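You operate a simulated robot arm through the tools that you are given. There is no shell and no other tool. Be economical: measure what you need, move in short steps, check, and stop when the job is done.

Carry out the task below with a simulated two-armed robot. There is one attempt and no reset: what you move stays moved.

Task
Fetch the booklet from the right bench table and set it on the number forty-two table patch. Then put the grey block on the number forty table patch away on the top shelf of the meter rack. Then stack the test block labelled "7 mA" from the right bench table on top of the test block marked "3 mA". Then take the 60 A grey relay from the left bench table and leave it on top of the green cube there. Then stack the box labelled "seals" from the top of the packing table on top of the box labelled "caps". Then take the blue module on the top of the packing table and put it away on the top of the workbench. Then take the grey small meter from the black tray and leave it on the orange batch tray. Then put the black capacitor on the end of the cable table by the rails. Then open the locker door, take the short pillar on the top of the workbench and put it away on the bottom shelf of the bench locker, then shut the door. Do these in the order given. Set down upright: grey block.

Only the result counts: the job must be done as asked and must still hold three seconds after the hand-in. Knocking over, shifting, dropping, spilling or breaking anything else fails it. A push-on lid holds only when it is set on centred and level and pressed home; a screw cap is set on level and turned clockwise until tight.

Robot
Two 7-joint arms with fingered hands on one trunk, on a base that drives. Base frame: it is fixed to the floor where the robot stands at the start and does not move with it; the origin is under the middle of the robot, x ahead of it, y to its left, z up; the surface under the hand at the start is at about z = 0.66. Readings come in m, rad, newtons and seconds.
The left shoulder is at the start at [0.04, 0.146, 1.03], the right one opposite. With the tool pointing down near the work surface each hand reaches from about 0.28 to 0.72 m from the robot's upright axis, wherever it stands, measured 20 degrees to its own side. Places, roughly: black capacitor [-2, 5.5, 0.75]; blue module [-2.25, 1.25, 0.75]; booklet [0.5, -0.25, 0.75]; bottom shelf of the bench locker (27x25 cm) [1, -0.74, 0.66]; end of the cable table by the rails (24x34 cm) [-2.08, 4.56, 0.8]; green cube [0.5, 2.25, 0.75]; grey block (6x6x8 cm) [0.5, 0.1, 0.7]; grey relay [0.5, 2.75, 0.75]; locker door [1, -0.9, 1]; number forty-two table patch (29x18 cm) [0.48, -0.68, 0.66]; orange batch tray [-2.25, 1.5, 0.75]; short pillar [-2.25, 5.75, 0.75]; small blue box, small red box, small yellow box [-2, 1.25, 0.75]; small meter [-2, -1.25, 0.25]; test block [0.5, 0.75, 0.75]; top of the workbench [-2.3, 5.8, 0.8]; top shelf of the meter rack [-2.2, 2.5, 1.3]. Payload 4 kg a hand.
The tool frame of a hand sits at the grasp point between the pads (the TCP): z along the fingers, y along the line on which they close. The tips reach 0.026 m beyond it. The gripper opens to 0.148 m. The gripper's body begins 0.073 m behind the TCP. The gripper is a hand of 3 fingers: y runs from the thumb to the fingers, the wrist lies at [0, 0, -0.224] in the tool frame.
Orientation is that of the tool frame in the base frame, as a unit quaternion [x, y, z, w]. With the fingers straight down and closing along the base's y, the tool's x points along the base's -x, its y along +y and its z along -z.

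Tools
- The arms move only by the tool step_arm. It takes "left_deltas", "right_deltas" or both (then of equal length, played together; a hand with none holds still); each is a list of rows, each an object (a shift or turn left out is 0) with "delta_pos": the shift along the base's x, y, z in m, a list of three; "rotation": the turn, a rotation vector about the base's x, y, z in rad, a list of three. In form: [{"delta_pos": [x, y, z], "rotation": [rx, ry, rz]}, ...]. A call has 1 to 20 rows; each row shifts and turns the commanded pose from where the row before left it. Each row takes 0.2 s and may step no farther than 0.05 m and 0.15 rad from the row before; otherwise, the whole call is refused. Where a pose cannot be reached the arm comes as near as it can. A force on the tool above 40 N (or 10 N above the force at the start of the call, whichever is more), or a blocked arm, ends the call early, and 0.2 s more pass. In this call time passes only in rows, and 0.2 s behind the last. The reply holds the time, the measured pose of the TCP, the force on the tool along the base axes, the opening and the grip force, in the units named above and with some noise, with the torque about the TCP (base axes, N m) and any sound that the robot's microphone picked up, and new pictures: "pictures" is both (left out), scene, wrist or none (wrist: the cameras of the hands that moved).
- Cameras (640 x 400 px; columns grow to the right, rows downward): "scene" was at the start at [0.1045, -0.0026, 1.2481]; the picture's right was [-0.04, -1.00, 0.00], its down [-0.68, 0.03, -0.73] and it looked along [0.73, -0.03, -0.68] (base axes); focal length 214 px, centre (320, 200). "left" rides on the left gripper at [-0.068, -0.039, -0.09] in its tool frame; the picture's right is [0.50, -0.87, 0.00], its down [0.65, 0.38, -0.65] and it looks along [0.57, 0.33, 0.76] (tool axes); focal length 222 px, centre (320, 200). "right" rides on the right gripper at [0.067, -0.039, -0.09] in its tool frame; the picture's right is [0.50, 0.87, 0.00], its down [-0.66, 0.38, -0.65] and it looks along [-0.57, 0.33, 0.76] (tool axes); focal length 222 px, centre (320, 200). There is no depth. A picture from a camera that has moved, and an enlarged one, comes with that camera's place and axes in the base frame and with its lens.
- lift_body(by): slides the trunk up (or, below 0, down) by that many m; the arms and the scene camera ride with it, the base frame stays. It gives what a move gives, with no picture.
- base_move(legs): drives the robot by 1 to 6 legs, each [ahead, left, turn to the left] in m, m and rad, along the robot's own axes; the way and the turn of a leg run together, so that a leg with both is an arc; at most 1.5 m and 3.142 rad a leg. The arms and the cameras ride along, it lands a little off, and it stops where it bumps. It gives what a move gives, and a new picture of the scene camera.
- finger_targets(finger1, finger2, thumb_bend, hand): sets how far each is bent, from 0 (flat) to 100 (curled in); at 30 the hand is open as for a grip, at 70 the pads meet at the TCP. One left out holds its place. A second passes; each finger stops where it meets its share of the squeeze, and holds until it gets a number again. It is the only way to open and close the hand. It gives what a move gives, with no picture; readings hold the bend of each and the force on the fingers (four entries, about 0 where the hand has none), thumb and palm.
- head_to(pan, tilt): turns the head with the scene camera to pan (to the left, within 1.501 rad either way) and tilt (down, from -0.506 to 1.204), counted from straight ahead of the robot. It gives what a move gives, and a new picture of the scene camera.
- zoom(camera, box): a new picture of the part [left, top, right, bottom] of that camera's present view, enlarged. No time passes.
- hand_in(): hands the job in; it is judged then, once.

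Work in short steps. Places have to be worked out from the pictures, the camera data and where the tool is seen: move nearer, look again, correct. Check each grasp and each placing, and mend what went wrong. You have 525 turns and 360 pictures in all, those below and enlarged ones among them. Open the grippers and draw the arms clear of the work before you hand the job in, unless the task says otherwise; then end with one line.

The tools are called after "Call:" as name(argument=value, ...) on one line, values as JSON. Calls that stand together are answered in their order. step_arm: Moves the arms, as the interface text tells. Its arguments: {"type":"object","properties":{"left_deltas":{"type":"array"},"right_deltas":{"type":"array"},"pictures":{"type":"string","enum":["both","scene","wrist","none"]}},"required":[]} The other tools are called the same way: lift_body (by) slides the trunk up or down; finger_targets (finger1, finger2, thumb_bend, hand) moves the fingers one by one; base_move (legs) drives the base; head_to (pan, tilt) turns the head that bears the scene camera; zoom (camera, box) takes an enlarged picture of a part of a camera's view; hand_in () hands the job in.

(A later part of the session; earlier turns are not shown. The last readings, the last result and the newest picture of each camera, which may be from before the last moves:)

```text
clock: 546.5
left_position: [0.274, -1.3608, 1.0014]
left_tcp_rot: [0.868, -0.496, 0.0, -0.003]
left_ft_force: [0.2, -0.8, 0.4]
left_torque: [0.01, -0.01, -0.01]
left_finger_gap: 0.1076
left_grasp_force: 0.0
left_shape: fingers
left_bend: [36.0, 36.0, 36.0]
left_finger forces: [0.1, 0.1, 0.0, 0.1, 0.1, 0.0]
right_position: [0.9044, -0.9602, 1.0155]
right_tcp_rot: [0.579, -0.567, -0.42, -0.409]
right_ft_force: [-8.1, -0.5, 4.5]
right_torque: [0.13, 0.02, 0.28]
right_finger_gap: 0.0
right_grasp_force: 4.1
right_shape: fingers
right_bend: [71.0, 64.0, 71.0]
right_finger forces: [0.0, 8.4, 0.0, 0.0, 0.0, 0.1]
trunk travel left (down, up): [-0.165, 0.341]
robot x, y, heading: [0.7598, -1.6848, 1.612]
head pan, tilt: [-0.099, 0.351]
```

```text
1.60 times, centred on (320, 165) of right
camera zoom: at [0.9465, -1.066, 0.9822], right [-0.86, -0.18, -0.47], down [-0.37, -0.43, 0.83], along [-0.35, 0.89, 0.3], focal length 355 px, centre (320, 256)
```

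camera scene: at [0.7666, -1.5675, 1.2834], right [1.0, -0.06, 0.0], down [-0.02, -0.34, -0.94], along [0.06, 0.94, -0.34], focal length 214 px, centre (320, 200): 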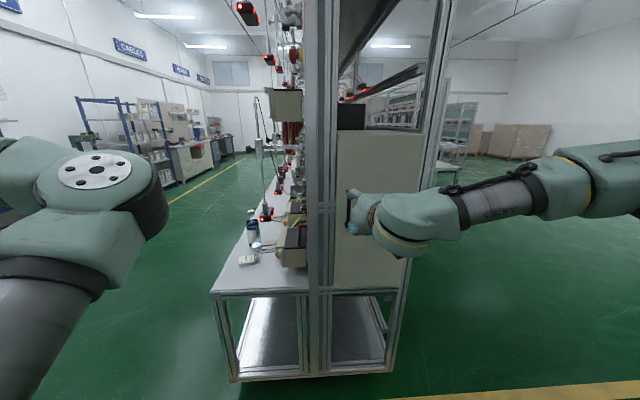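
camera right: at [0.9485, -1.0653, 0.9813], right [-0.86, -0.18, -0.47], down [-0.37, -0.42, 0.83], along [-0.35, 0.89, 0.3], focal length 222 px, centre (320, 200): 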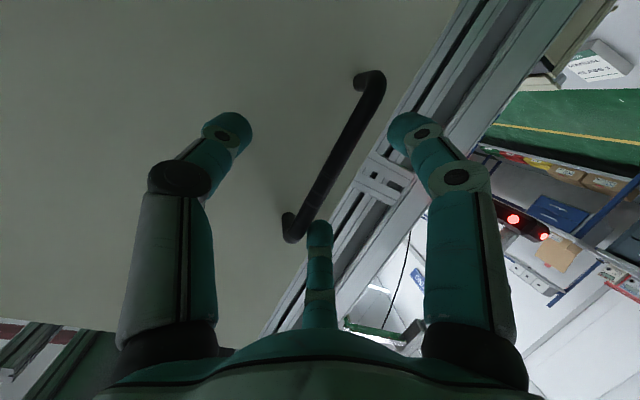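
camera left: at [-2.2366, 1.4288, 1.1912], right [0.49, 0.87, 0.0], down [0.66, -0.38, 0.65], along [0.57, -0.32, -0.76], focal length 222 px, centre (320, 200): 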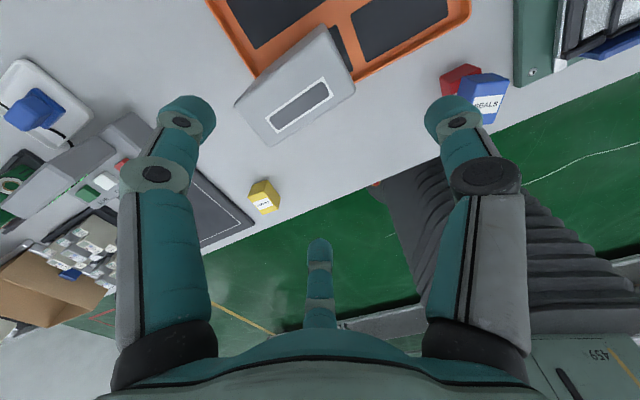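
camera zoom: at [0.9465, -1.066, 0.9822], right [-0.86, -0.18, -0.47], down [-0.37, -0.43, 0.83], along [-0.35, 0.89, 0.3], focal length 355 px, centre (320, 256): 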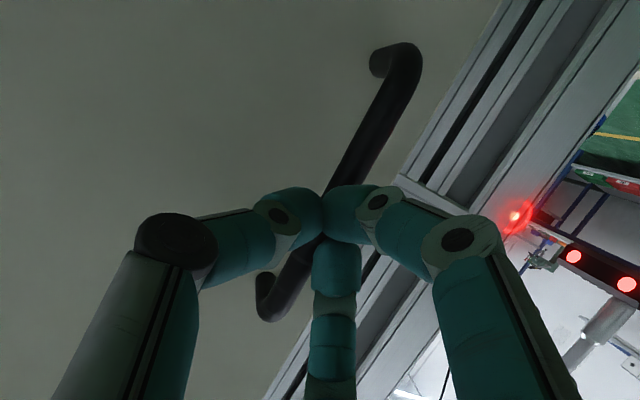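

The fingers met in front of the bar, so it's deeper than I estimated. I'll open, advance 2.5 cm and close again.

Call:
finger_targets(hand="right", finger1=46, finger2=46, thumb_bend=46)

Call:
step_arm(right_deltas=[{"delta_pos": [0, 0.012, 0]}, {"delta_pos": [0, 0.012, 0]}, {"delta_pos": [0, 0.006, 0]}], pictures="wrist")

```text
clock: 547.5
left_position: [0.2762, -1.3602, 1.0035]
left_tcp_rot: [0.868, -0.497, 0.001, -0.002]
left_ft_force: [-0.1, -0.2, 0.2]
left_torque: [-0.02, -0.01, 0.04]
left_finger_gap: 0.1076
left_grasp_force: 0.1
left_shape: fingers
left_bend: [36.0, 36.0, 36.0]
left_finger forces: [0.0, 0.0, 0.2, 0.0, 0.0, 0.0]
right_position: [0.9057, -0.9596, 1.0149]
right_tcp_rot: [0.579, -0.568, -0.419, -0.409]
right_ft_force: [0.3, -0.4, 0.9]
right_torque: [0.01, -0.02, 0.04]
right_finger_gap: 0.0751
right_grasp_force: 0.1
right_shape: fingers
right_bend: [46.0, 46.0, 46.0]
right_finger forces: [0.0, 0.0, 0.0, 0.1, 0.0, 0.0]
trunk travel left (down, up): [-0.165, 0.341]
robot x, y, heading: [0.7586, -1.68, 1.607]
head pan, tilt: [-0.099, 0.351]
```

```text
clock: 548.3
left_position: [0.2731, -1.3611, 1.0026]
left_tcp_rot: [0.868, -0.496, 0.001, -0.002]
left_ft_force: [0.5, 0.2, -0.5]
left_torque: [0.01, 0.03, -0.02]
left_finger_gap: 0.1075
left_grasp_force: 0.0
left_shape: fingers
left_bend: [36.0, 36.0, 36.0]
left_finger forces: [0.1, 0.1, 0.0, 0.0, 0.0, 0.0]
right_position: [0.9184, -0.9405, 1.0192]
right_tcp_rot: [0.581, -0.566, -0.421, -0.408]
right_ft_force: [-5.5, -6.8, 0.0]
right_torque: [-0.06, 0.01, 0.29]
right_finger_gap: 0.0804
right_grasp_force: 3.2
right_shape: fingers
right_bend: [44.0, 46.0, 46.0]
right_finger forces: [3.7, 3.5, 0.1, 0.0, 0.0, 0.1]
right hand out of reach, approached as far as the arm can: row 1, 2, 3
trunk travel left (down, up): [-0.165, 0.341]
robot x, y, heading: [0.7648, -1.6833, 1.609]
head pan, tilt: [-0.099, 0.351]
camera right: at [0.9602, -1.0469, 0.9849], right [-0.86, -0.18, -0.47], down [-0.37, -0.43, 0.83], along [-0.35, 0.89, 0.3], focal length 222 px, centre (320, 200)
```

right: 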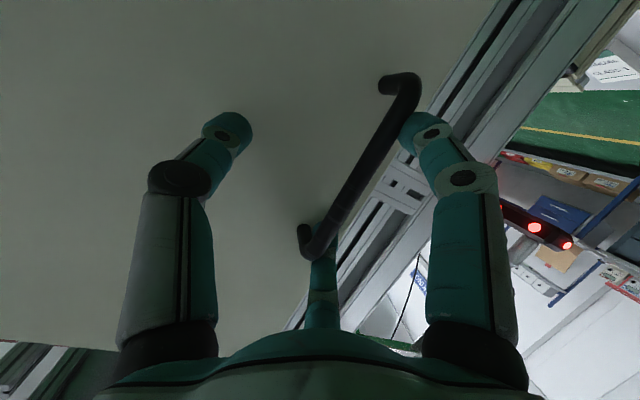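

The fingertips are now beside/behind the bar. I'll move the base 3 cm closer, so the arm isn't at its limit, and then close.

Call:
finger_targets(hand="right", finger1=72, finger2=72, thumb_bend=72)

Call:
zoom(camera="right", box=[120, 40, 520, 290])

```text
clock: 549.3
left_position: [0.2731, -1.3616, 1.0015]
left_tcp_rot: [0.868, -0.497, 0.002, -0.002]
left_ft_force: [-0.7, 0.8, -0.1]
left_torque: [0.01, 0.01, 0.0]
left_finger_gap: 0.1077
left_grasp_force: 0.0
left_shape: fingers
left_bend: [36.0, 36.0, 36.0]
left_finger forces: [0.1, 0.0, 0.1, 0.0, 0.1, 0.0]
right_position: [0.9158, -0.9412, 1.0209]
right_tcp_rot: [0.58, -0.566, -0.419, -0.409]
right_ft_force: [-20.1, -0.9, 3.2]
right_torque: [-0.07, -0.04, 0.27]
right_finger_gap: 0.0341
right_grasp_force: 10.2
right_shape: fingers
right_bend: [50.0, 49.0, 72.0]
right_finger forces: [8.3, 11.3, 0.0, 0.0, 0.1, 0.0]
trunk travel left (down, up): [-0.165, 0.341]
robot x, y, heading: [0.7594, -1.6814, 1.614]
head pan, tilt: [-0.099, 0.351]
```

```text
1.60 times, centred on (320, 165) of right
camera zoom: at [0.9584, -1.0461, 0.9853], right [-0.86, -0.18, -0.48], down [-0.37, -0.43, 0.83], along [-0.35, 0.89, 0.3], focal length 355 px, centre (320, 256)
```

zoom: 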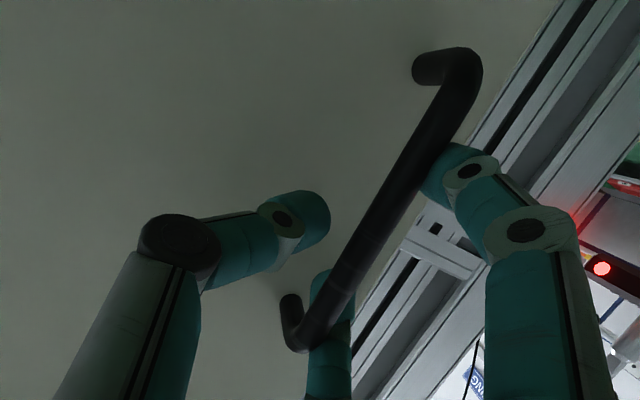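

The fingers press on the bar's left side and the bar lies left of centre. I'll shift the hand 15 mm left and close again so the thumb pinches it.

Call:
finger_targets(hand="right", finger1=48, finger2=48, thumb_bend=50)

Call:
step_arm(right_deltas=[{"delta_pos": [-0.01, 0, 0]}, {"delta_pos": [-0.01, 0.0, 0]}], pictures="none")

Call:
finger_targets(hand="right", finger1=72, finger2=72, thumb_bend=72)

Call:
zoom(camera="right", box=[120, 40, 520, 290])

```text
clock: 550.3
left_position: [0.2733, -1.3604, 1.0031]
left_tcp_rot: [0.868, -0.496, 0.001, -0.003]
left_ft_force: [-1.1, 0.0, 0.0]
left_torque: [-0.01, -0.04, 0.02]
left_finger_gap: 0.1075
left_grasp_force: 0.1
left_shape: fingers
left_bend: [36.0, 36.0, 36.0]
left_finger forces: [0.0, 0.1, 0.1, 0.0, 0.1, 0.0]
right_position: [0.9195, -0.9396, 1.0191]
right_tcp_rot: [0.58, -0.567, -0.419, -0.409]
right_ft_force: [-11.0, -1.6, 0.3]
right_torque: [0.17, 0.0, 0.18]
right_finger_gap: 0.07
right_grasp_force: 5.2
right_shape: fingers
right_bend: [48.0, 48.0, 50.0]
right_finger forces: [4.9, 5.6, 0.0, 0.0, 0.0, 0.1]
trunk travel left (down, up): [-0.165, 0.341]
robot x, y, heading: [0.7628, -1.6816, 1.606]
head pan, tilt: [-0.099, 0.351]
```

```text
clock: 550.9
left_position: [0.2765, -1.3595, 1.0002]
left_tcp_rot: [0.868, -0.497, 0.002, -0.002]
left_ft_force: [0.5, 0.5, -0.4]
left_torque: [-0.01, 0.01, -0.02]
left_finger_gap: 0.1076
left_grasp_force: 0.1
left_shape: fingers
left_bend: [36.0, 36.0, 36.0]
left_finger forces: [0.0, 0.1, 0.1, 0.1, 0.0, 0.0]
right_position: [0.9137, -0.9493, 1.0175]
right_tcp_rot: [0.577, -0.57, -0.418, -0.41]
right_ft_force: [-2.4, 0.7, 0.5]
right_torque: [-0.05, -0.02, 0.04]
right_finger_gap: 0.0668
right_grasp_force: 1.5
right_shape: fingers
right_bend: [48.0, 47.0, 50.0]
right_finger forces: [0.7, 1.7, 0.0, 0.1, 0.1, 0.0]
right hand out of reach, approached as far as the arm can: row 1, 2
trunk travel left (down, up): [-0.165, 0.341]
robot x, y, heading: [0.7639, -1.68, 1.607]
head pan, tilt: [-0.099, 0.351]
```

```text
clock: 551.9
left_position: [0.2741, -1.3604, 1.0001]
left_tcp_rot: [0.868, -0.496, 0.002, -0.002]
left_ft_force: [-0.2, -0.2, 0.7]
left_torque: [0.02, -0.03, -0.01]
left_finger_gap: 0.1076
left_grasp_force: 0.1
left_shape: fingers
left_bend: [36.0, 36.0, 36.0]
left_finger forces: [0.0, 0.0, 0.0, 0.0, 0.0, 0.1]
right_position: [0.9102, -0.9499, 1.02]
right_tcp_rot: [0.58, -0.566, -0.42, -0.409]
right_ft_force: [-14.0, -1.3, -0.2]
right_torque: [-0.32, 0.03, 0.24]
right_finger_gap: 0.0253
right_grasp_force: 9.0
right_shape: fingers
right_bend: [53.0, 56.0, 72.0]
right_finger forces: [8.2, 9.1, 0.0, 0.0, 0.1, 0.0]
trunk travel left (down, up): [-0.165, 0.341]
robot x, y, heading: [0.7591, -1.6838, 1.607]
head pan, tilt: [-0.099, 0.351]
```

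```text
1.60 times, centred on (320, 165) of right
camera zoom: at [0.9522, -1.0557, 0.9851], right [-0.86, -0.18, -0.47], down [-0.37, -0.42, 0.83], along [-0.35, 0.89, 0.3], focal length 355 px, centre (320, 256)
```

zoom: 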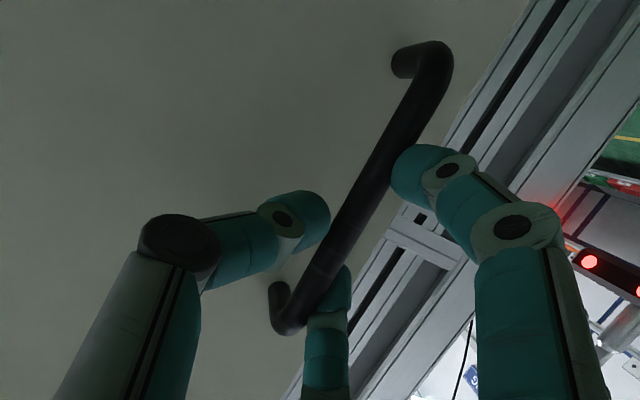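

The arm is at its limit, so I'll use the base: ease the fingers, move 1.5 cm forward and 1.5 cm left, and close again.

Call:
finger_targets(hand="right", finger1=46, finger2=46, thumb_bend=50)

Call:
base_move(legs=[[0.015, 0.016, 0]])

Call:
finger_targets(hand="right", finger1=72, finger2=72, thumb_bend=72)

Call:
zoom(camera="right", box=[120, 40, 520, 290])

```text
clock: 552.9
left_position: [0.2758, -1.3595, 1.0034]
left_tcp_rot: [0.867, -0.498, 0.0, 0.0]
left_ft_force: [0.3, -0.5, -0.2]
left_torque: [-0.03, 0.01, 0.01]
left_finger_gap: 0.1078
left_grasp_force: 0.1
left_shape: fingers
left_bend: [36.0, 36.0, 36.0]
left_finger forces: [0.0, 0.0, 0.1, 0.0, 0.1, 0.0]
right_position: [0.9136, -0.9499, 1.0206]
right_tcp_rot: [0.578, -0.568, -0.419, -0.409]
right_ft_force: [-0.4, -0.4, 0.6]
right_torque: [-0.01, 0.02, -0.03]
right_finger_gap: 0.0688
right_grasp_force: 0.1
right_shape: fingers
right_bend: [46.0, 46.0, 50.0]
right_finger forces: [0.0, 0.2, 0.0, 0.1, 0.0, 0.0]
trunk travel left (down, up): [-0.165, 0.341]
robot x, y, heading: [0.7626, -1.6777, 1.612]
head pan, tilt: [-0.099, 0.351]
```

```text
clock: 553.7
left_position: [0.2605, -1.3486, 1.0031]
left_tcp_rot: [0.868, -0.497, -0.001, -0.003]
left_ft_force: [-0.9, -0.2, 0.0]
left_torque: [0.01, 0.04, -0.01]
left_finger_gap: 0.1075
left_grasp_force: 0.1
left_shape: fingers
left_bend: [36.0, 36.0, 36.0]
left_finger forces: [0.0, 0.0, 0.1, 0.0, 0.0, 0.0]
right_position: [0.8965, -0.9404, 1.0222]
right_tcp_rot: [0.578, -0.566, -0.422, -0.41]
right_ft_force: [2.7, -20.6, 4.0]
right_torque: [0.84, 0.11, 0.29]
right_finger_gap: 0.0685
right_grasp_force: 9.9
right_shape: fingers
right_bend: [46.0, 47.0, 50.0]
right_finger forces: [0.1, 20.3, 0.0, 0.1, 0.0, 0.0]
trunk travel left (down, up): [-0.165, 0.341]
robot x, y, heading: [0.7461, -1.6634, 1.604]
head pan, tilt: [-0.099, 0.351]
camera scene: at [0.7512, -1.5576, 1.2486], right [1.0, -0.06, 0.0], down [-0.02, -0.34, -0.94], along [0.06, 0.94, -0.34], focal length 214 px, centre (320, 200)
```

scene: 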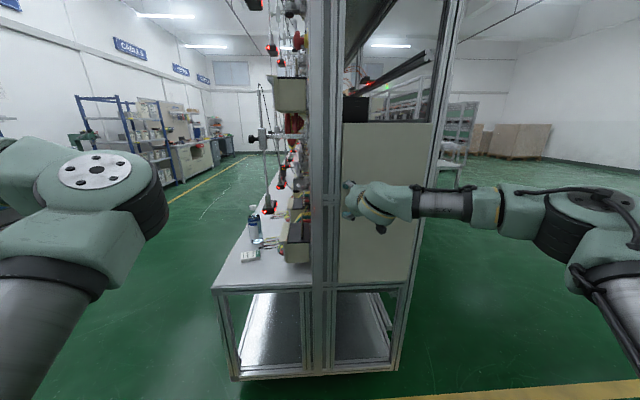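

```text
clock: 554.7
left_position: [0.2604, -1.3453, 1.0024]
left_tcp_rot: [0.868, -0.497, 0.001, -0.002]
left_ft_force: [0.2, 0.5, 0.4]
left_torque: [-0.02, -0.01, 0.01]
left_finger_gap: 0.1077
left_grasp_force: 0.0
left_shape: fingers
left_bend: [36.0, 36.0, 36.0]
left_finger forces: [0.0, 0.0, 0.0, 0.1, 0.0, 0.1]
right_position: [0.8973, -0.9353, 1.0179]
right_tcp_rot: [0.579, -0.568, -0.419, -0.408]
right_ft_force: [-0.4, 2.2, -2.7]
right_torque: [0.0, 0.03, 0.01]
right_finger_gap: 0.0022
right_grasp_force: 3.0
right_shape: fingers
right_bend: [68.0, 71.0, 71.0]
right_finger forces: [3.4, 0.0, 0.1, 0.0, 3.7, 0.0]
trunk travel left (down, up): [-0.165, 0.341]
robot x, y, heading: [0.7429, -1.6657, 1.605]
head pan, tilt: [-0.099, 0.351]
```

```text
1.60 times, centred on (320, 165) of right
camera zoom: at [0.9392, -1.0413, 0.9839], right [-0.86, -0.18, -0.47], down [-0.37, -0.42, 0.83], along [-0.35, 0.89, 0.3], focal length 355 px, centre (320, 256)
```

zoom: 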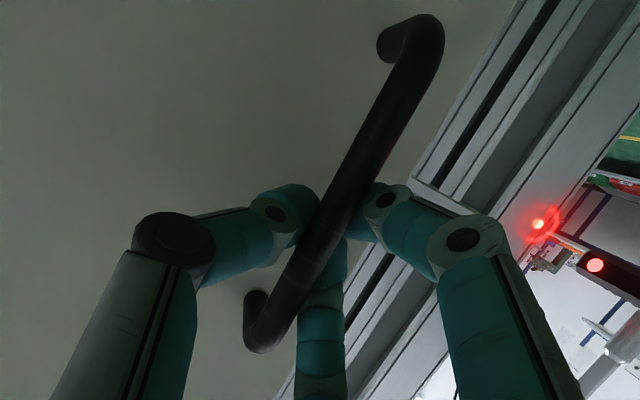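

The three fingers are now closed behind the bar: a hook. I'll pull back gently with the base.

Call:
base_move(legs=[[-0.08, -0.005, 0]])

```text
clock: 555.7
left_position: [0.2699, -1.425, 1.0051]
left_tcp_rot: [0.868, -0.497, 0.0, -0.001]
left_ft_force: [0.2, 0.2, 1.1]
left_torque: [0.03, -0.03, -0.02]
left_finger_gap: 0.1076
left_grasp_force: 0.1
left_shape: fingers
left_bend: [36.0, 36.0, 36.0]
left_finger forces: [0.0, 0.1, 0.0, 0.0, 0.0, 0.1]
right_position: [0.9083, -1.0144, 1.0204]
right_tcp_rot: [0.577, -0.569, -0.419, -0.409]
right_ft_force: [15.5, 7.5, -1.3]
right_torque: [0.03, -0.06, 0.0]
right_finger_gap: 0.0115
right_grasp_force: 8.0
right_shape: fingers
right_bend: [71.0, 71.0, 64.0]
right_finger forces: [0.1, 0.1, 0.0, 0.0, 16.4, 0.0]
trunk travel left (down, up): [-0.165, 0.341]
robot x, y, heading: [0.75, -1.7455, 1.61]
head pan, tilt: [-0.099, 0.351]
camera scene: at [0.7614, -1.6325, 1.2482], right [1.0, -0.06, 0.0], down [-0.02, -0.34, -0.94], along [0.06, 0.94, -0.34], focal length 214 px, centre (320, 200)
```

scene: 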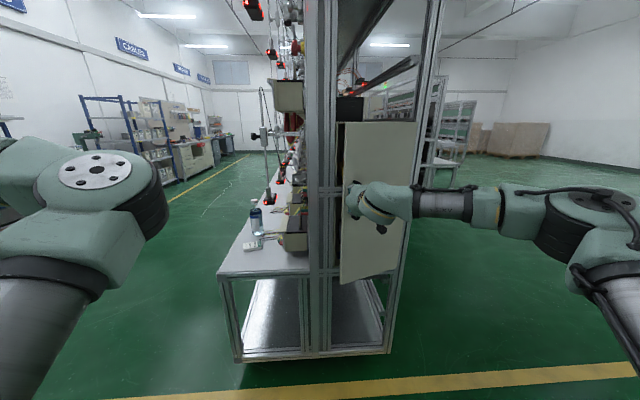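

The door is opening. I'll continue along the arc, back and to the right.

Call:
base_move(legs=[[-0.07, -0.04, 0], [-0.05, -0.06, 0]])

```text
clock: 557.4
left_position: [0.3724, -1.5396, 1.0035]
left_tcp_rot: [0.869, -0.496, 0.001, -0.001]
left_ft_force: [0.1, 0.1, -0.3]
left_torque: [-0.01, 0.03, -0.02]
left_finger_gap: 0.1074
left_grasp_force: 0.1
left_shape: fingers
left_bend: [36.0, 36.0, 36.0]
left_finger forces: [0.0, 0.0, 0.0, 0.0, 0.0, 0.0]
right_position: [1.0093, -1.128, 1.0187]
right_tcp_rot: [0.579, -0.568, -0.42, -0.408]
right_ft_force: [0.0, 0.3, 0.1]
right_torque: [0.0, -0.03, -0.01]
right_finger_gap: 0.0001
right_grasp_force: 0.0
right_shape: fingers
right_bend: [71.0, 71.0, 71.0]
right_finger forces: [0.0, 0.0, 0.1, 0.0, 0.1, 0.0]
trunk travel left (down, up): [-0.165, 0.341]
robot x, y, heading: [0.8575, -1.8652, 1.608]
head pan, tilt: [-0.099, 0.351]
camera scene: at [0.8639, -1.7462, 1.2482], right [1.0, -0.06, 0.0], down [-0.02, -0.34, -0.94], along [0.06, 0.94, -0.34], focal length 214 px, centre (320, 200)
```

scene: 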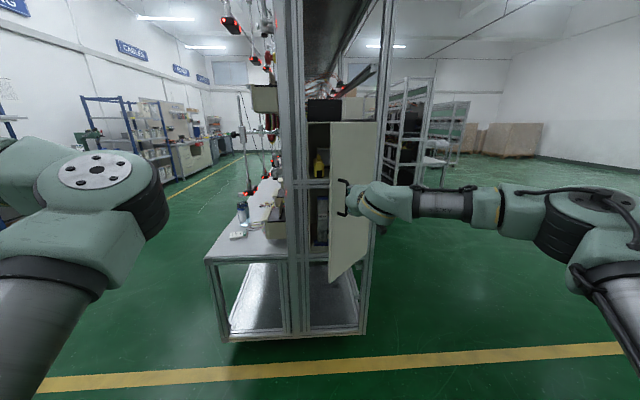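

The door is about 50° open and the hook has slipped off. I'll bring the closed hand round the door's free edge to its inside and push it further open, using the base.

Call:
base_move(legs=[[-0.06, 0, 0], [0, 0.17, 0], [0.15, 0, 0]])

```text
clock: 560.4
left_position: [0.1969, -1.4589, 1.0023]
left_tcp_rot: [0.869, -0.495, 0.001, -0.001]
left_ft_force: [0.0, -0.2, -1.0]
left_torque: [-0.02, 0.0, 0.01]
left_finger_gap: 0.1075
left_grasp_force: 0.0
left_shape: fingers
left_bend: [36.0, 36.0, 36.0]
left_finger forces: [0.1, 0.0, 0.0, 0.1, 0.0, 0.1]
right_position: [0.8321, -1.0457, 1.0204]
right_tcp_rot: [0.58, -0.567, -0.42, -0.407]
right_ft_force: [0.3, 0.1, -0.5]
right_torque: [0.03, 0.07, 0.0]
right_finger_gap: 0.0004
right_grasp_force: 0.1
right_shape: fingers
right_bend: [71.0, 71.0, 71.0]
right_finger forces: [0.1, 0.0, 0.0, 0.0, 0.1, 0.0]
trunk travel left (down, up): [-0.165, 0.341]
robot x, y, heading: [0.6814, -1.7772, 1.613]
head pan, tilt: [-0.099, 0.351]
camera scene: at [0.6884, -1.6643, 1.2482], right [1.0, -0.06, 0.0], down [-0.02, -0.34, -0.94], along [0.06, 0.94, -0.34], focal length 214 px, centre (320, 200)
```

scene: 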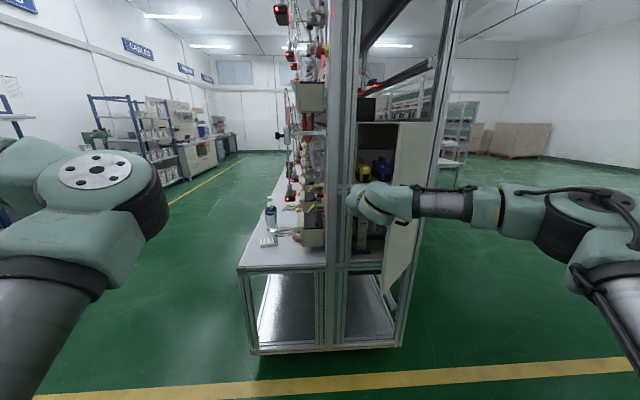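

The hand is inside the door's edge. I'll push right.

Call:
base_move(legs=[[0.0, -0.2, 0], [0, -0.12, 0]])

```text
clock: 563.4
left_position: [0.5087, -1.4482, 1.0026]
left_tcp_rot: [0.869, -0.494, 0.001, -0.003]
left_ft_force: [1.2, -0.5, 0.8]
left_torque: [0.01, 0.03, -0.01]
left_finger_gap: 0.1077
left_grasp_force: 0.0
left_shape: fingers
left_bend: [36.0, 36.0, 36.0]
left_finger forces: [0.0, 0.0, 0.0, 0.0, 0.0, 0.1]
right_position: [1.1317, -1.0372, 1.0187]
right_tcp_rot: [0.589, -0.557, -0.425, -0.402]
right_ft_force: [-11.8, -0.9, 0.5]
right_torque: [-0.02, -0.07, -0.25]
right_finger_gap: 0.0001
right_grasp_force: 4.7
right_shape: fingers
right_bend: [71.0, 71.0, 71.0]
right_finger forces: [0.0, 0.0, 0.0, 0.0, 10.8, 0.0]
trunk travel left (down, up): [-0.165, 0.341]
robot x, y, heading: [0.9964, -1.7668, 1.617]
head pan, tilt: [-0.099, 0.351]
stopped in leg 2: the force on the tool passed its limit at 42 N (the readings are from after the stop); the commanded pose is now the measured one
camera scene: at [1.0019, -1.6528, 1.2483], right [1.0, -0.06, 0.0], down [-0.02, -0.34, -0.94], along [0.05, 0.94, -0.34], focal length 214 px, centre (320, 200)
```

scene: 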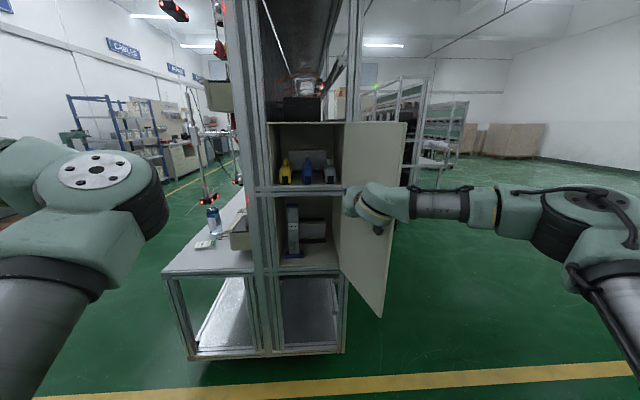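

The door stands wide open. I'll zoom on the interior.

Call:
zoom(camera="scene", box=[240, 110, 440, 285])

```text
2.29 times, centred on (340, 198) of scene
camera zoom: at [1.0019, -1.6528, 1.2483], right [1.0, -0.06, 0.0], down [-0.02, -0.34, -0.94], along [0.05, 0.94, -0.34], focal length 490 px, centre (274, 206)
```

zoom: 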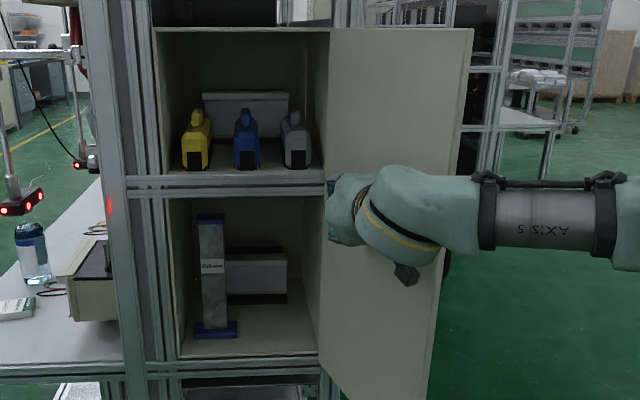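

The bottom shelf has a taller pillar at front-left and a box behind; the right front (about x 1.05, y -0.79) is free, opening z 0.66–0.98. I'll back out, return the hand to vertical and travel to the workbench for the short pillar.

Call:
base_move(legs=[[-0.3, 0.05, 0]])

Call:
step_arm(right_deltas=[{"delta_pos": [0, -0.01, 0.01], "rotation": [-0.14, 0, 0]}, {"delta_pos": [0, -0.01, 0.01], "rotation": [-0.14, 0, 0]}, {"delta_pos": [0, -0.01, 0.01], "rotation": [-0.14, 0, 0]}, {"delta_pos": [0, -0.01, 0], "rotation": [-0.14, 0, 0]}, {"delta_pos": [0, -0.01, 0], "rotation": [-0.14, 0, 0]}, {"delta_pos": [0, -0.01, 0], "rotation": [-0.14, 0, 0]}, {"delta_pos": [0, -0.01, 0], "rotation": [-0.14, 0, 0]}, {"delta_pos": [0, -0.01, 0], "rotation": [-0.14, 0, 0]}, {"delta_pos": [0, 0, 0], "rotation": [-0.12, 0, 0]}], pictures="none")

Call:
lift_body(by=0.035)

Call:
base_move(legs=[[0, 1.4, 0], [0.0, 0.4, 0], [1.45, 0, 0], [1.45, 0, 0], [1.45, 0, 0], [1.45, 0, 0]])

```text
clock: 565.4
left_position: [0.4711, -1.7495, 1.0028]
left_tcp_rot: [0.87, -0.493, 0.001, -0.001]
left_ft_force: [0.4, 0.5, 0.6]
left_torque: [0.03, 0.0, -0.01]
left_finger_gap: 0.1075
left_grasp_force: 0.1
left_shape: fingers
left_bend: [36.0, 36.0, 36.0]
left_finger forces: [0.0, 0.1, 0.0, 0.1, 0.0, 0.1]
right_position: [1.0966, -1.3357, 1.0173]
right_tcp_rot: [0.588, -0.56, -0.423, -0.403]
right_ft_force: [0.3, -0.5, 0.4]
right_torque: [0.01, 0.01, -0.02]
right_finger_gap: 0.0003
right_grasp_force: 0.0
right_shape: fingers
right_bend: [71.0, 71.0, 71.0]
right_finger forces: [0.1, 0.1, 0.1, 0.0, 0.1, 0.0]
trunk travel left (down, up): [-0.165, 0.341]
robot x, y, heading: [0.9592, -2.0651, 1.62]
head pan, tilt: [-0.099, 0.351]
camera scene: at [0.9649, -1.952, 1.2483], right [1.0, -0.05, 0.0], down [-0.02, -0.34, -0.94], along [0.05, 0.94, -0.34], focal length 214 px, centre (320, 200)
```

scene: 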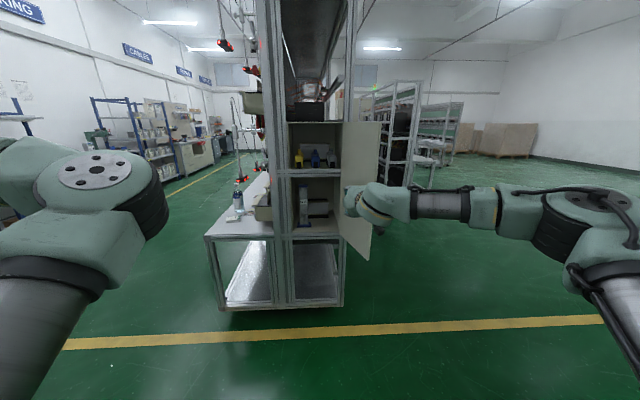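

```text
clock: 567.4
left_position: [0.4711, -1.7509, 1.0035]
left_tcp_rot: [0.87, -0.492, 0.002, -0.002]
left_ft_force: [0.7, -0.2, -0.1]
left_torque: [-0.02, -0.05, 0.02]
left_finger_gap: 0.1076
left_grasp_force: 0.1
left_shape: fingers
left_bend: [36.0, 36.0, 36.0]
left_finger forces: [0.1, 0.0, 0.1, 0.0, 0.1, 0.1]
right_position: [1.277, -1.4915, 1.0979]
right_tcp_rot: [0.712, -0.701, -0.042, -0.007]
right_ft_force: [-0.4, -0.8, 0.9]
right_torque: [0.02, -0.02, -0.02]
right_finger_gap: 0.0
right_grasp_force: 0.0
right_shape: fingers
right_bend: [71.0, 71.0, 71.0]
right_finger forces: [0.0, 0.1, 0.0, 0.0, 0.0, 0.0]
right hand out of reach, approached as far as the arm can: row 1, 2, 3, 4, 5, 6, 7, 8, 9
trunk travel left (down, up): [-0.165, 0.341]
robot x, y, heading: [0.9566, -2.0644, 1.614]
head pan, tilt: [-0.099, 0.351]
```

```text
clock: 568.2
left_position: [0.4723, -1.7485, 1.0378]
left_tcp_rot: [0.87, -0.492, 0.0, -0.002]
left_ft_force: [-0.3, 0.3, 0.0]
left_torque: [-0.01, 0.0, -0.01]
left_finger_gap: 0.1077
left_grasp_force: 0.0
left_shape: fingers
left_bend: [36.0, 36.0, 36.0]
left_finger forces: [0.0, 0.0, 0.1, 0.0, 0.1, 0.1]
right_position: [1.2772, -1.489, 1.1315]
right_tcp_rot: [0.713, -0.7, -0.041, -0.006]
right_ft_force: [0.8, 0.2, -0.1]
right_torque: [0.01, 0.01, 0.03]
right_finger_gap: 0.0
right_grasp_force: 0.1
right_shape: fingers
right_bend: [71.0, 71.0, 71.0]
right_finger forces: [0.0, 0.1, 0.1, 0.0, 0.0, 0.0]
trunk travel left (down, up): [-0.2, 0.306]
robot x, y, heading: [0.9556, -2.0652, 1.612]
head pan, tilt: [-0.099, 0.351]
```

```text
clock: 604.8
left_position: [-1.4956, 3.9953, 1.0371]
left_tcp_rot: [0.861, -0.508, 0.002, -0.002]
left_ft_force: [0.1, -0.9, 0.2]
left_torque: [-0.01, 0.0, -0.03]
left_finger_gap: 0.1077
left_grasp_force: 0.1
left_shape: fingers
left_bend: [36.0, 36.0, 36.0]
left_finger forces: [0.0, 0.0, 0.1, 0.1, 0.0, 0.0]
right_position: [-0.6811, 4.2237, 1.1308]
right_tcp_rot: [-0.7, 0.713, 0.041, 0.008]
right_ft_force: [-0.3, -0.3, 0.6]
right_torque: [-0.01, 0.0, 0.0]
right_finger_gap: 0.0
right_grasp_force: 0.0
right_shape: fingers
right_bend: [71.0, 71.0, 71.0]
right_finger forces: [0.0, 0.0, 0.0, 0.0, 0.0, 0.1]
trunk travel left (down, up): [-0.2, 0.306]
robot x, y, heading: [-1.0178, 3.6596, 1.582]
head pan, tilt: [-0.099, 0.351]
camera scene: at [-1.0101, 3.7748, 1.2834], right [1.0, -0.09, 0.0], down [-0.03, -0.34, -0.94], along [0.08, 0.94, -0.34], focal length 214 px, centre (320, 200)
```

scene: 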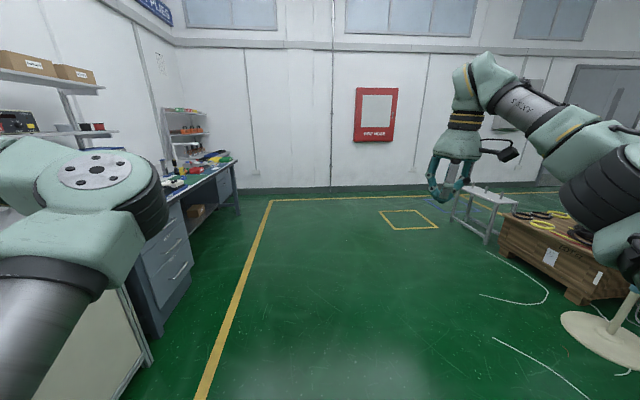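

I'll go on to the workbench, turn to face -y with the right arm on the bench side, and open the hand.

Call:
base_move(legs=[[0, -0.2, 0], [1.3, 0, 0], [1.0, 0, 0], [0, 0, 3.13]])

Call:
finger_targets(hand="right", finger1=36, finger2=36, thumb_bend=36)

Call:
step_arm(right_deltas=[{"delta_pos": [-0.01, 0.035, 0], "rotation": [0, 0, -0.134]}, {"delta_pos": [-0.01, 0.035, 0], "rotation": [0, 0, -0.134]}, {"delta_pos": [-0.01, 0.035, 0], "rotation": [0, 0, -0.134]}, {"delta_pos": [-0.01, 0.035, 0], "rotation": [0, 0, -0.134]}, {"delta_pos": [-0.01, 0.035, 0], "rotation": [0, 0, -0.134]}, {"delta_pos": [-0.01, 0.035, 0], "rotation": [0, 0, -0.134]}, {"delta_pos": [-0.01, 0.035, 0], "rotation": [0, 0, -0.134]}, {"delta_pos": [-0.01, 0.035, 0], "rotation": [0, 0, -0.134]}, {"delta_pos": [-0.01, 0.035, 0], "rotation": [0, 0, -0.134]}, {"delta_pos": [-0.01, 0.035, 0], "rotation": [0, 0, -0.134]}, {"delta_pos": [-0.03, 0.02, 0], "rotation": [0, 0, -0.134]}, {"delta_pos": [-0.03, 0.02, 0], "rotation": [0, 0, -0.134]}], pictures="none")

```text
clock: 624.6
left_position: [-0.3683, 5.6137, 1.0374]
left_tcp_rot: [0.525, 0.851, -0.001, -0.001]
left_ft_force: [-0.4, -0.6, -0.6]
left_torque: [-0.02, 0.0, -0.01]
left_finger_gap: 0.1078
left_grasp_force: 0.1
left_shape: fingers
left_bend: [36.0, 36.0, 36.0]
left_finger forces: [0.1, 0.0, 0.1, 0.1, 0.1, 0.0]
right_position: [-1.1901, 5.417, 1.1302]
right_tcp_rot: [0.727, 0.685, -0.009, 0.04]
right_ft_force: [0.3, 0.4, -0.5]
right_torque: [-0.02, 0.01, -0.01]
right_finger_gap: 0.0
right_grasp_force: 0.0
right_shape: fingers
right_bend: [71.0, 71.0, 71.0]
right_finger forces: [0.1, 0.1, 0.0, 0.0, 0.0, 0.0]
trunk travel left (down, up): [-0.2, 0.306]
robot x, y, heading: [-0.8312, 5.9636, -1.601]
head pan, tilt: [-0.099, 0.351]
camera scene: at [-0.842, 5.8534, 1.2834], right [-0.99, 0.13, 0.0], down [0.04, 0.34, -0.94], along [-0.12, -0.93, -0.34], focal length 214 px, centre (320, 200)
```

scene: 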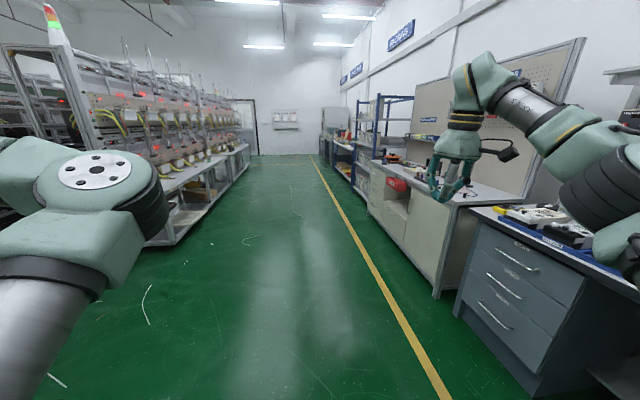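

```text
clock: 625.6
left_position: [-0.3687, 5.6126, 1.0374]
left_tcp_rot: [0.526, 0.851, -0.001, -0.001]
left_ft_force: [0.3, 0.6, 0.8]
left_torque: [0.01, -0.03, -0.02]
left_finger_gap: 0.1077
left_grasp_force: 0.0
left_shape: fingers
left_bend: [36.0, 36.0, 36.0]
left_finger forces: [0.1, 0.1, 0.0, 0.0, 0.1, 0.0]
right_position: [-1.1922, 5.4171, 1.1314]
right_tcp_rot: [0.728, 0.685, -0.009, 0.041]
right_ft_force: [-0.1, 0.4, -0.4]
right_torque: [-0.01, 0.04, 0.03]
right_finger_gap: 0.1077
right_grasp_force: 0.1
right_shape: fingers
right_bend: [36.0, 36.0, 36.0]
right_finger forces: [0.1, 0.0, 0.0, 0.0, 0.1, 0.0]
trunk travel left (down, up): [-0.2, 0.306]
robot x, y, heading: [-0.8312, 5.9596, -1.599]
head pan, tilt: [-0.099, 0.351]
```

```text
clock: 628.2
left_position: [-0.3681, 5.6126, 1.0373]
left_tcp_rot: [0.525, 0.851, -0.002, -0.001]
left_ft_force: [0.4, 0.1, 0.6]
left_torque: [-0.03, 0.01, 0.02]
left_finger_gap: 0.1077
left_grasp_force: 0.0
left_shape: fingers
left_bend: [36.0, 36.0, 36.0]
left_finger forces: [0.0, 0.0, 0.0, 0.1, 0.1, 0.0]
right_position: [-1.3549, 5.8094, 1.1318]
right_tcp_rot: [0.998, -0.049, -0.035, 0.023]
right_ft_force: [-0.1, -0.1, -0.5]
right_torque: [-0.01, -0.01, -0.01]
right_finger_gap: 0.1074
right_grasp_force: 0.1
right_shape: fingers
right_bend: [36.0, 36.0, 36.0]
right_finger forces: [0.0, 0.0, 0.0, 0.1, 0.0, 0.1]
trunk travel left (down, up): [-0.2, 0.306]
robot x, y, heading: [-0.83, 5.9684, -1.599]
head pan, tilt: [-0.099, 0.351]
```

The hand is out to the side. I'll level it, then strafe toward the bench.

Call:
step_arm(right_deltas=[{"delta_pos": [-0.03, 0.0, 0], "rotation": [0.0425, -0.072, 0.096]}, {"delta_pos": [-0.045, 0, 0]}, {"delta_pos": [-0.045, 0, 0]}], pictures="none")

Call:
base_move(legs=[[0, 0, 0.03], [0, -0.55, 0]])

Call:
zoom(camera="right", box=[0, 0, 640, 400])

```text
clock: 629.0
left_position: [-0.3686, 5.6118, 1.0378]
left_tcp_rot: [0.525, 0.851, -0.001, -0.001]
left_ft_force: [0.3, 0.2, 0.3]
left_torque: [-0.01, 0.02, -0.02]
left_finger_gap: 0.1077
left_grasp_force: 0.0
left_shape: fingers
left_bend: [36.0, 36.0, 36.0]
left_finger forces: [0.1, 0.0, 0.1, 0.0, 0.0, 0.1]
right_position: [-1.471, 5.8036, 1.1315]
right_tcp_rot: [1.0, 0.0, 0.001, 0.001]
right_ft_force: [0.4, -0.2, -0.6]
right_torque: [-0.02, -0.01, -0.02]
right_finger_gap: 0.1077
right_grasp_force: 0.1
right_shape: fingers
right_bend: [36.0, 36.0, 36.0]
right_finger forces: [0.1, 0.0, 0.1, 0.0, 0.1, 0.1]
trunk travel left (down, up): [-0.2, 0.306]
robot x, y, heading: [-0.8314, 5.9635, -1.602]
head pan, tilt: [-0.099, 0.351]
```

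```text
clock: 632.5
left_position: [-0.8976, 5.6258, 1.0375]
left_tcp_rot: [0.515, 0.857, -0.001, -0.001]
left_ft_force: [-0.6, 0.4, 0.4]
left_torque: [0.0, 0.02, -0.02]
left_finger_gap: 0.1075
left_grasp_force: 0.1
left_shape: fingers
left_bend: [36.0, 36.0, 36.0]
left_finger forces: [0.0, 0.0, 0.0, 0.0, 0.0, 0.0]
right_position: [-2.0028, 5.7911, 1.1325]
right_tcp_rot: [1.0, 0.01, 0.001, 0.001]
right_ft_force: [-0.4, 0.6, 0.6]
right_torque: [0.02, 0.0, -0.01]
right_finger_gap: 0.1077
right_grasp_force: 0.0
right_shape: fingers
right_bend: [36.0, 36.0, 36.0]
right_finger forces: [0.0, 0.1, 0.0, 0.1, 0.0, 0.1]
trunk travel left (down, up): [-0.2, 0.306]
robot x, y, heading: [-1.3669, 5.9668, -1.576]
head pan, tilt: [-0.099, 0.351]
camera scene: at [-1.3767, 5.8542, 1.2834], right [-0.99, 0.1, 0.0], down [0.04, 0.34, -0.94], along [-0.1, -0.93, -0.34], focal length 214 px, centre (320, 200)
```

scene: 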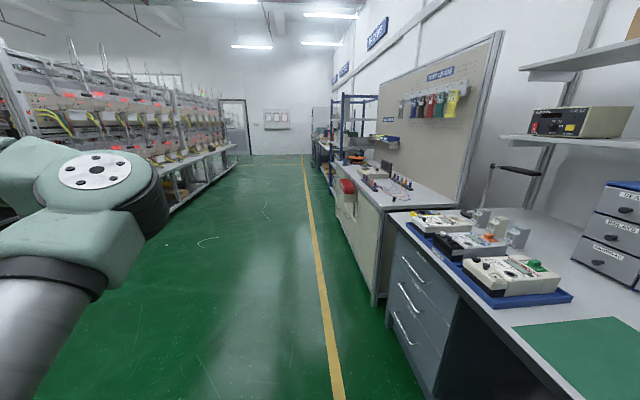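

```text
1.00 times, centred on (320, 200) of right (not enlarged: the box is as wide or as high as the picture)
camera zoom: at [-1.9356, 5.8314, 1.2241], right [0.52, -0.85, 0.0], down [-0.65, -0.39, 0.65], along [-0.56, -0.34, -0.76], focal length 222 px, centre (320, 200)
```

zoom: 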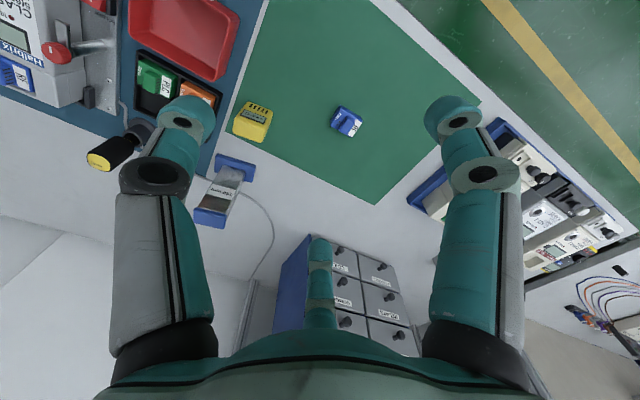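

The pillar stands at (-2.25, 5.851), 160 mm tall, plates elongated along y. I'll move the base 0.12 m closer and extend over it.

Call:
base_move(legs=[[0, -0.115, 0]])

Call:
step_arm(right_deltas=[{"delta_pos": [-0.04, 0.018, -0.015]}, {"delta_pos": [-0.04, 0.018, -0.015]}, {"delta_pos": [-0.04, 0.014, -0.02]}], pictures="wrist")

```text
clock: 633.7
left_position: [-1.0086, 5.6256, 1.0367]
left_tcp_rot: [0.516, 0.857, -0.001, -0.001]
left_ft_force: [-0.6, -0.6, 0.2]
left_torque: [0.0, -0.05, -0.02]
left_finger_gap: 0.1076
left_grasp_force: 0.1
left_shape: fingers
left_bend: [36.0, 36.0, 36.0]
left_finger forces: [0.0, 0.0, 0.0, 0.1, 0.0, 0.0]
right_position: [-2.1154, 5.7925, 1.1325]
right_tcp_rot: [1.0, 0.012, -0.001, 0.001]
right_ft_force: [-0.8, -0.9, 0.1]
right_torque: [0.02, 0.01, -0.01]
right_finger_gap: 0.1077
right_grasp_force: 0.1
right_shape: fingers
right_bend: [36.0, 36.0, 36.0]
right_finger forces: [0.0, 0.0, 0.1, 0.0, 0.0, 0.0]
trunk travel left (down, up): [-0.2, 0.306]
robot x, y, heading: [-1.4778, 5.969, -1.58]
head pan, tilt: [-0.099, 0.351]
camera scene: at [-1.4885, 5.8549, 1.2834], right [-0.99, 0.1, 0.0], down [0.04, 0.34, -0.94], along [-0.1, -0.93, -0.34], focal length 214 px, centre (320, 200)
```

scene: 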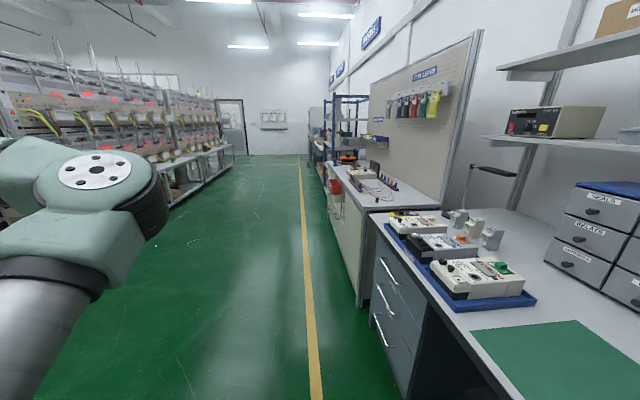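

```text
clock: 634.5
left_position: [-1.0102, 5.6253, 1.0379]
left_tcp_rot: [0.516, 0.857, -0.001, 0.0]
left_ft_force: [-1.1, -0.4, 0.0]
left_torque: [0.0, -0.02, -0.01]
left_finger_gap: 0.1077
left_grasp_force: 0.0
left_shape: fingers
left_bend: [36.0, 36.0, 36.0]
left_finger forces: [0.0, 0.1, 0.1, 0.0, 0.0, 0.1]
right_position: [-2.2349, 5.8418, 1.085]
right_tcp_rot: [1.0, 0.012, 0.001, -0.001]
right_ft_force: [-0.3, 0.0, -1.0]
right_torque: [0.0, -0.03, -0.01]
right_finger_gap: 0.1075
right_grasp_force: 0.0
right_shape: fingers
right_bend: [36.0, 36.0, 36.0]
right_finger forces: [0.0, 0.1, 0.0, 0.1, 0.1, 0.0]
trunk travel left (down, up): [-0.2, 0.306]
robot x, y, heading: [-1.4794, 5.9669, -1.571]
head pan, tilt: [-0.099, 0.351]
camera right: at [-2.1673, 5.8837, 1.1758], right [0.52, -0.85, 0.0], down [-0.65, -0.39, 0.65], along [-0.56, -0.34, -0.76], focal length 222 px, centre (320, 200)
```

right: 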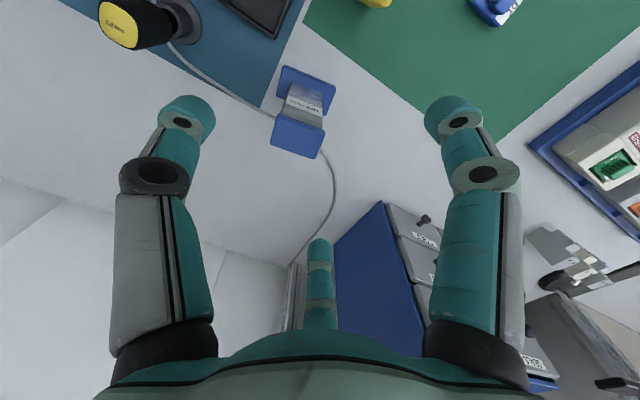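

The pillar is at (-2.264, 5.853), its cap about 5 x 3.5 cm. I'll move over it, descend to z=0.93 and close.

Call:
finger_targets(hand="right", finger1=42, finger2=42, thumb_bend=42)

Call:
step_arm(right_deltas=[{"delta_pos": [-0.029, 0, -0.02]}, {"delta_pos": [0, 0, -0.045]}, {"delta_pos": [0, 0, -0.045]}, {"delta_pos": [0, 0, -0.04]}], pictures="wrist")

```text
clock: 635.5
left_position: [-1.0092, 5.6253, 1.0376]
left_tcp_rot: [0.515, 0.857, -0.002, -0.001]
left_ft_force: [0.5, 0.1, -0.8]
left_torque: [0.02, 0.04, 0.01]
left_finger_gap: 0.1075
left_grasp_force: 0.1
left_shape: fingers
left_bend: [36.0, 36.0, 36.0]
left_finger forces: [0.0, 0.1, 0.1, 0.1, 0.0, 0.1]
right_position: [-2.2324, 5.8434, 1.0845]
right_tcp_rot: [1.0, 0.011, 0.0, 0.001]
right_ft_force: [0.3, 0.0, 0.2]
right_torque: [-0.02, 0.0, 0.03]
right_finger_gap: 0.089
right_grasp_force: 0.1
right_shape: fingers
right_bend: [42.0, 42.0, 42.0]
right_finger forces: [0.0, 0.1, 0.0, 0.0, 0.0, 0.1]
trunk travel left (down, up): [-0.2, 0.306]
robot x, y, heading: [-1.475, 5.9665, -1.576]
head pan, tilt: [-0.099, 0.351]
```

```text
clock: 636.5
left_position: [-1.0093, 5.6248, 1.039]
left_tcp_rot: [0.514, 0.858, -0.001, -0.001]
left_ft_force: [0.3, 0.0, -0.3]
left_torque: [-0.01, 0.0, -0.01]
left_finger_gap: 0.1077
left_grasp_force: 0.1
left_shape: fingers
left_bend: [36.0, 36.0, 36.0]
left_finger forces: [0.1, 0.0, 0.1, 0.0, 0.0, 0.0]
right_position: [-2.2659, 5.8434, 0.9334]
right_tcp_rot: [1.0, 0.011, 0.0, 0.001]
right_ft_force: [-0.4, 0.6, -0.1]
right_torque: [-0.02, -0.05, 0.01]
right_finger_gap: 0.0891
right_grasp_force: 0.0
right_shape: fingers
right_bend: [42.0, 42.0, 42.0]
right_finger forces: [0.0, 0.1, 0.0, 0.0, 0.0, 0.1]
trunk travel left (down, up): [-0.2, 0.306]
robot x, y, heading: [-1.4787, 5.9644, -1.579]
head pan, tilt: [-0.099, 0.351]
camera right: at [-2.1982, 5.8833, 1.0248], right [0.52, -0.86, 0.0], down [-0.65, -0.39, 0.65], along [-0.56, -0.34, -0.76], focal length 222 px, centre (320, 200)
```

right: 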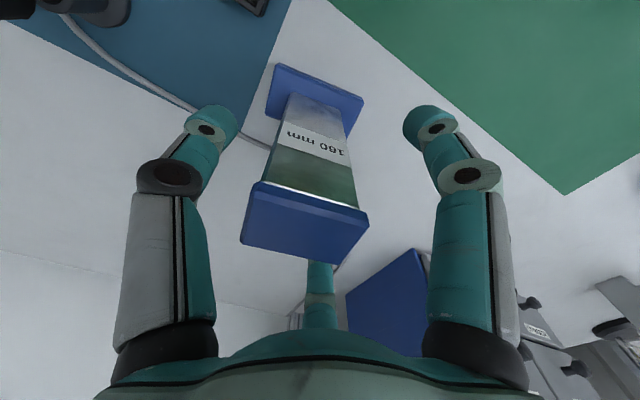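

Well placed around the cap and shaft. I'll close.

Call:
finger_targets(hand="right", finger1=70, finger2=70, thumb_bend=70)

Call:
step_arm(right_deltas=[{"delta_pos": [0, 0, 0.01]}, {"delta_pos": [0, 0, 0.03]}, {"delta_pos": [0, 0, 0.04]}], pictures="wrist")

```text
clock: 637.5
left_position: [-1.0089, 5.6268, 1.0371]
left_tcp_rot: [0.515, 0.857, -0.002, -0.001]
left_ft_force: [-0.7, 0.8, -0.1]
left_torque: [-0.02, 0.01, -0.01]
left_finger_gap: 0.1075
left_grasp_force: 0.0
left_shape: fingers
left_bend: [36.0, 36.0, 36.0]
left_finger forces: [0.1, 0.0, 0.1, 0.0, 0.1, 0.1]
right_position: [-2.2653, 5.8425, 0.934]
right_tcp_rot: [1.0, 0.012, 0.0, 0.001]
right_ft_force: [0.6, 0.6, -0.1]
right_torque: [-0.07, -0.05, 0.01]
right_finger_gap: 0.02
right_grasp_force: 9.7
right_shape: fingers
right_bend: [63.0, 59.0, 64.0]
right_finger forces: [5.5, 7.6, 0.0, 0.1, 7.8, 0.0]
trunk travel left (down, up): [-0.2, 0.306]
robot x, y, heading: [-1.4786, 5.9673, -1.577]
head pan, tilt: [-0.099, 0.351]
```

```text
clock: 638.3
left_position: [-1.0082, 5.6253, 1.0377]
left_tcp_rot: [0.515, 0.857, -0.001, -0.002]
left_ft_force: [0.3, 0.9, 0.6]
left_torque: [0.02, 0.03, 0.01]
left_finger_gap: 0.1076
left_grasp_force: 0.1
left_shape: fingers
left_bend: [36.0, 36.0, 36.0]
left_finger forces: [0.1, 0.0, 0.0, 0.0, 0.0, 0.1]
right_position: [-2.2623, 5.8413, 1.0157]
right_tcp_rot: [1.0, 0.011, 0.0, 0.001]
right_ft_force: [-0.6, -0.5, -3.5]
right_torque: [0.03, 0.04, -0.02]
right_finger_gap: 0.0189
right_grasp_force: 10.0
right_shape: fingers
right_bend: [63.0, 59.0, 65.0]
right_finger forces: [4.9, 7.4, 0.0, 0.0, 7.5, 0.0]
trunk travel left (down, up): [-0.2, 0.306]
robot x, y, heading: [-1.4791, 5.9715, -1.576]
head pan, tilt: [-0.099, 0.351]
camera right: at [-2.1944, 5.8813, 1.1068], right [0.52, -0.85, 0.0], down [-0.65, -0.39, 0.65], along [-0.56, -0.34, -0.76], focal length 222 px, centre (320, 200)
```

right: 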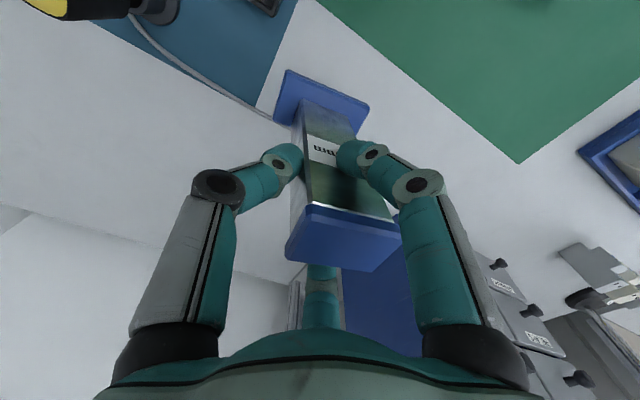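

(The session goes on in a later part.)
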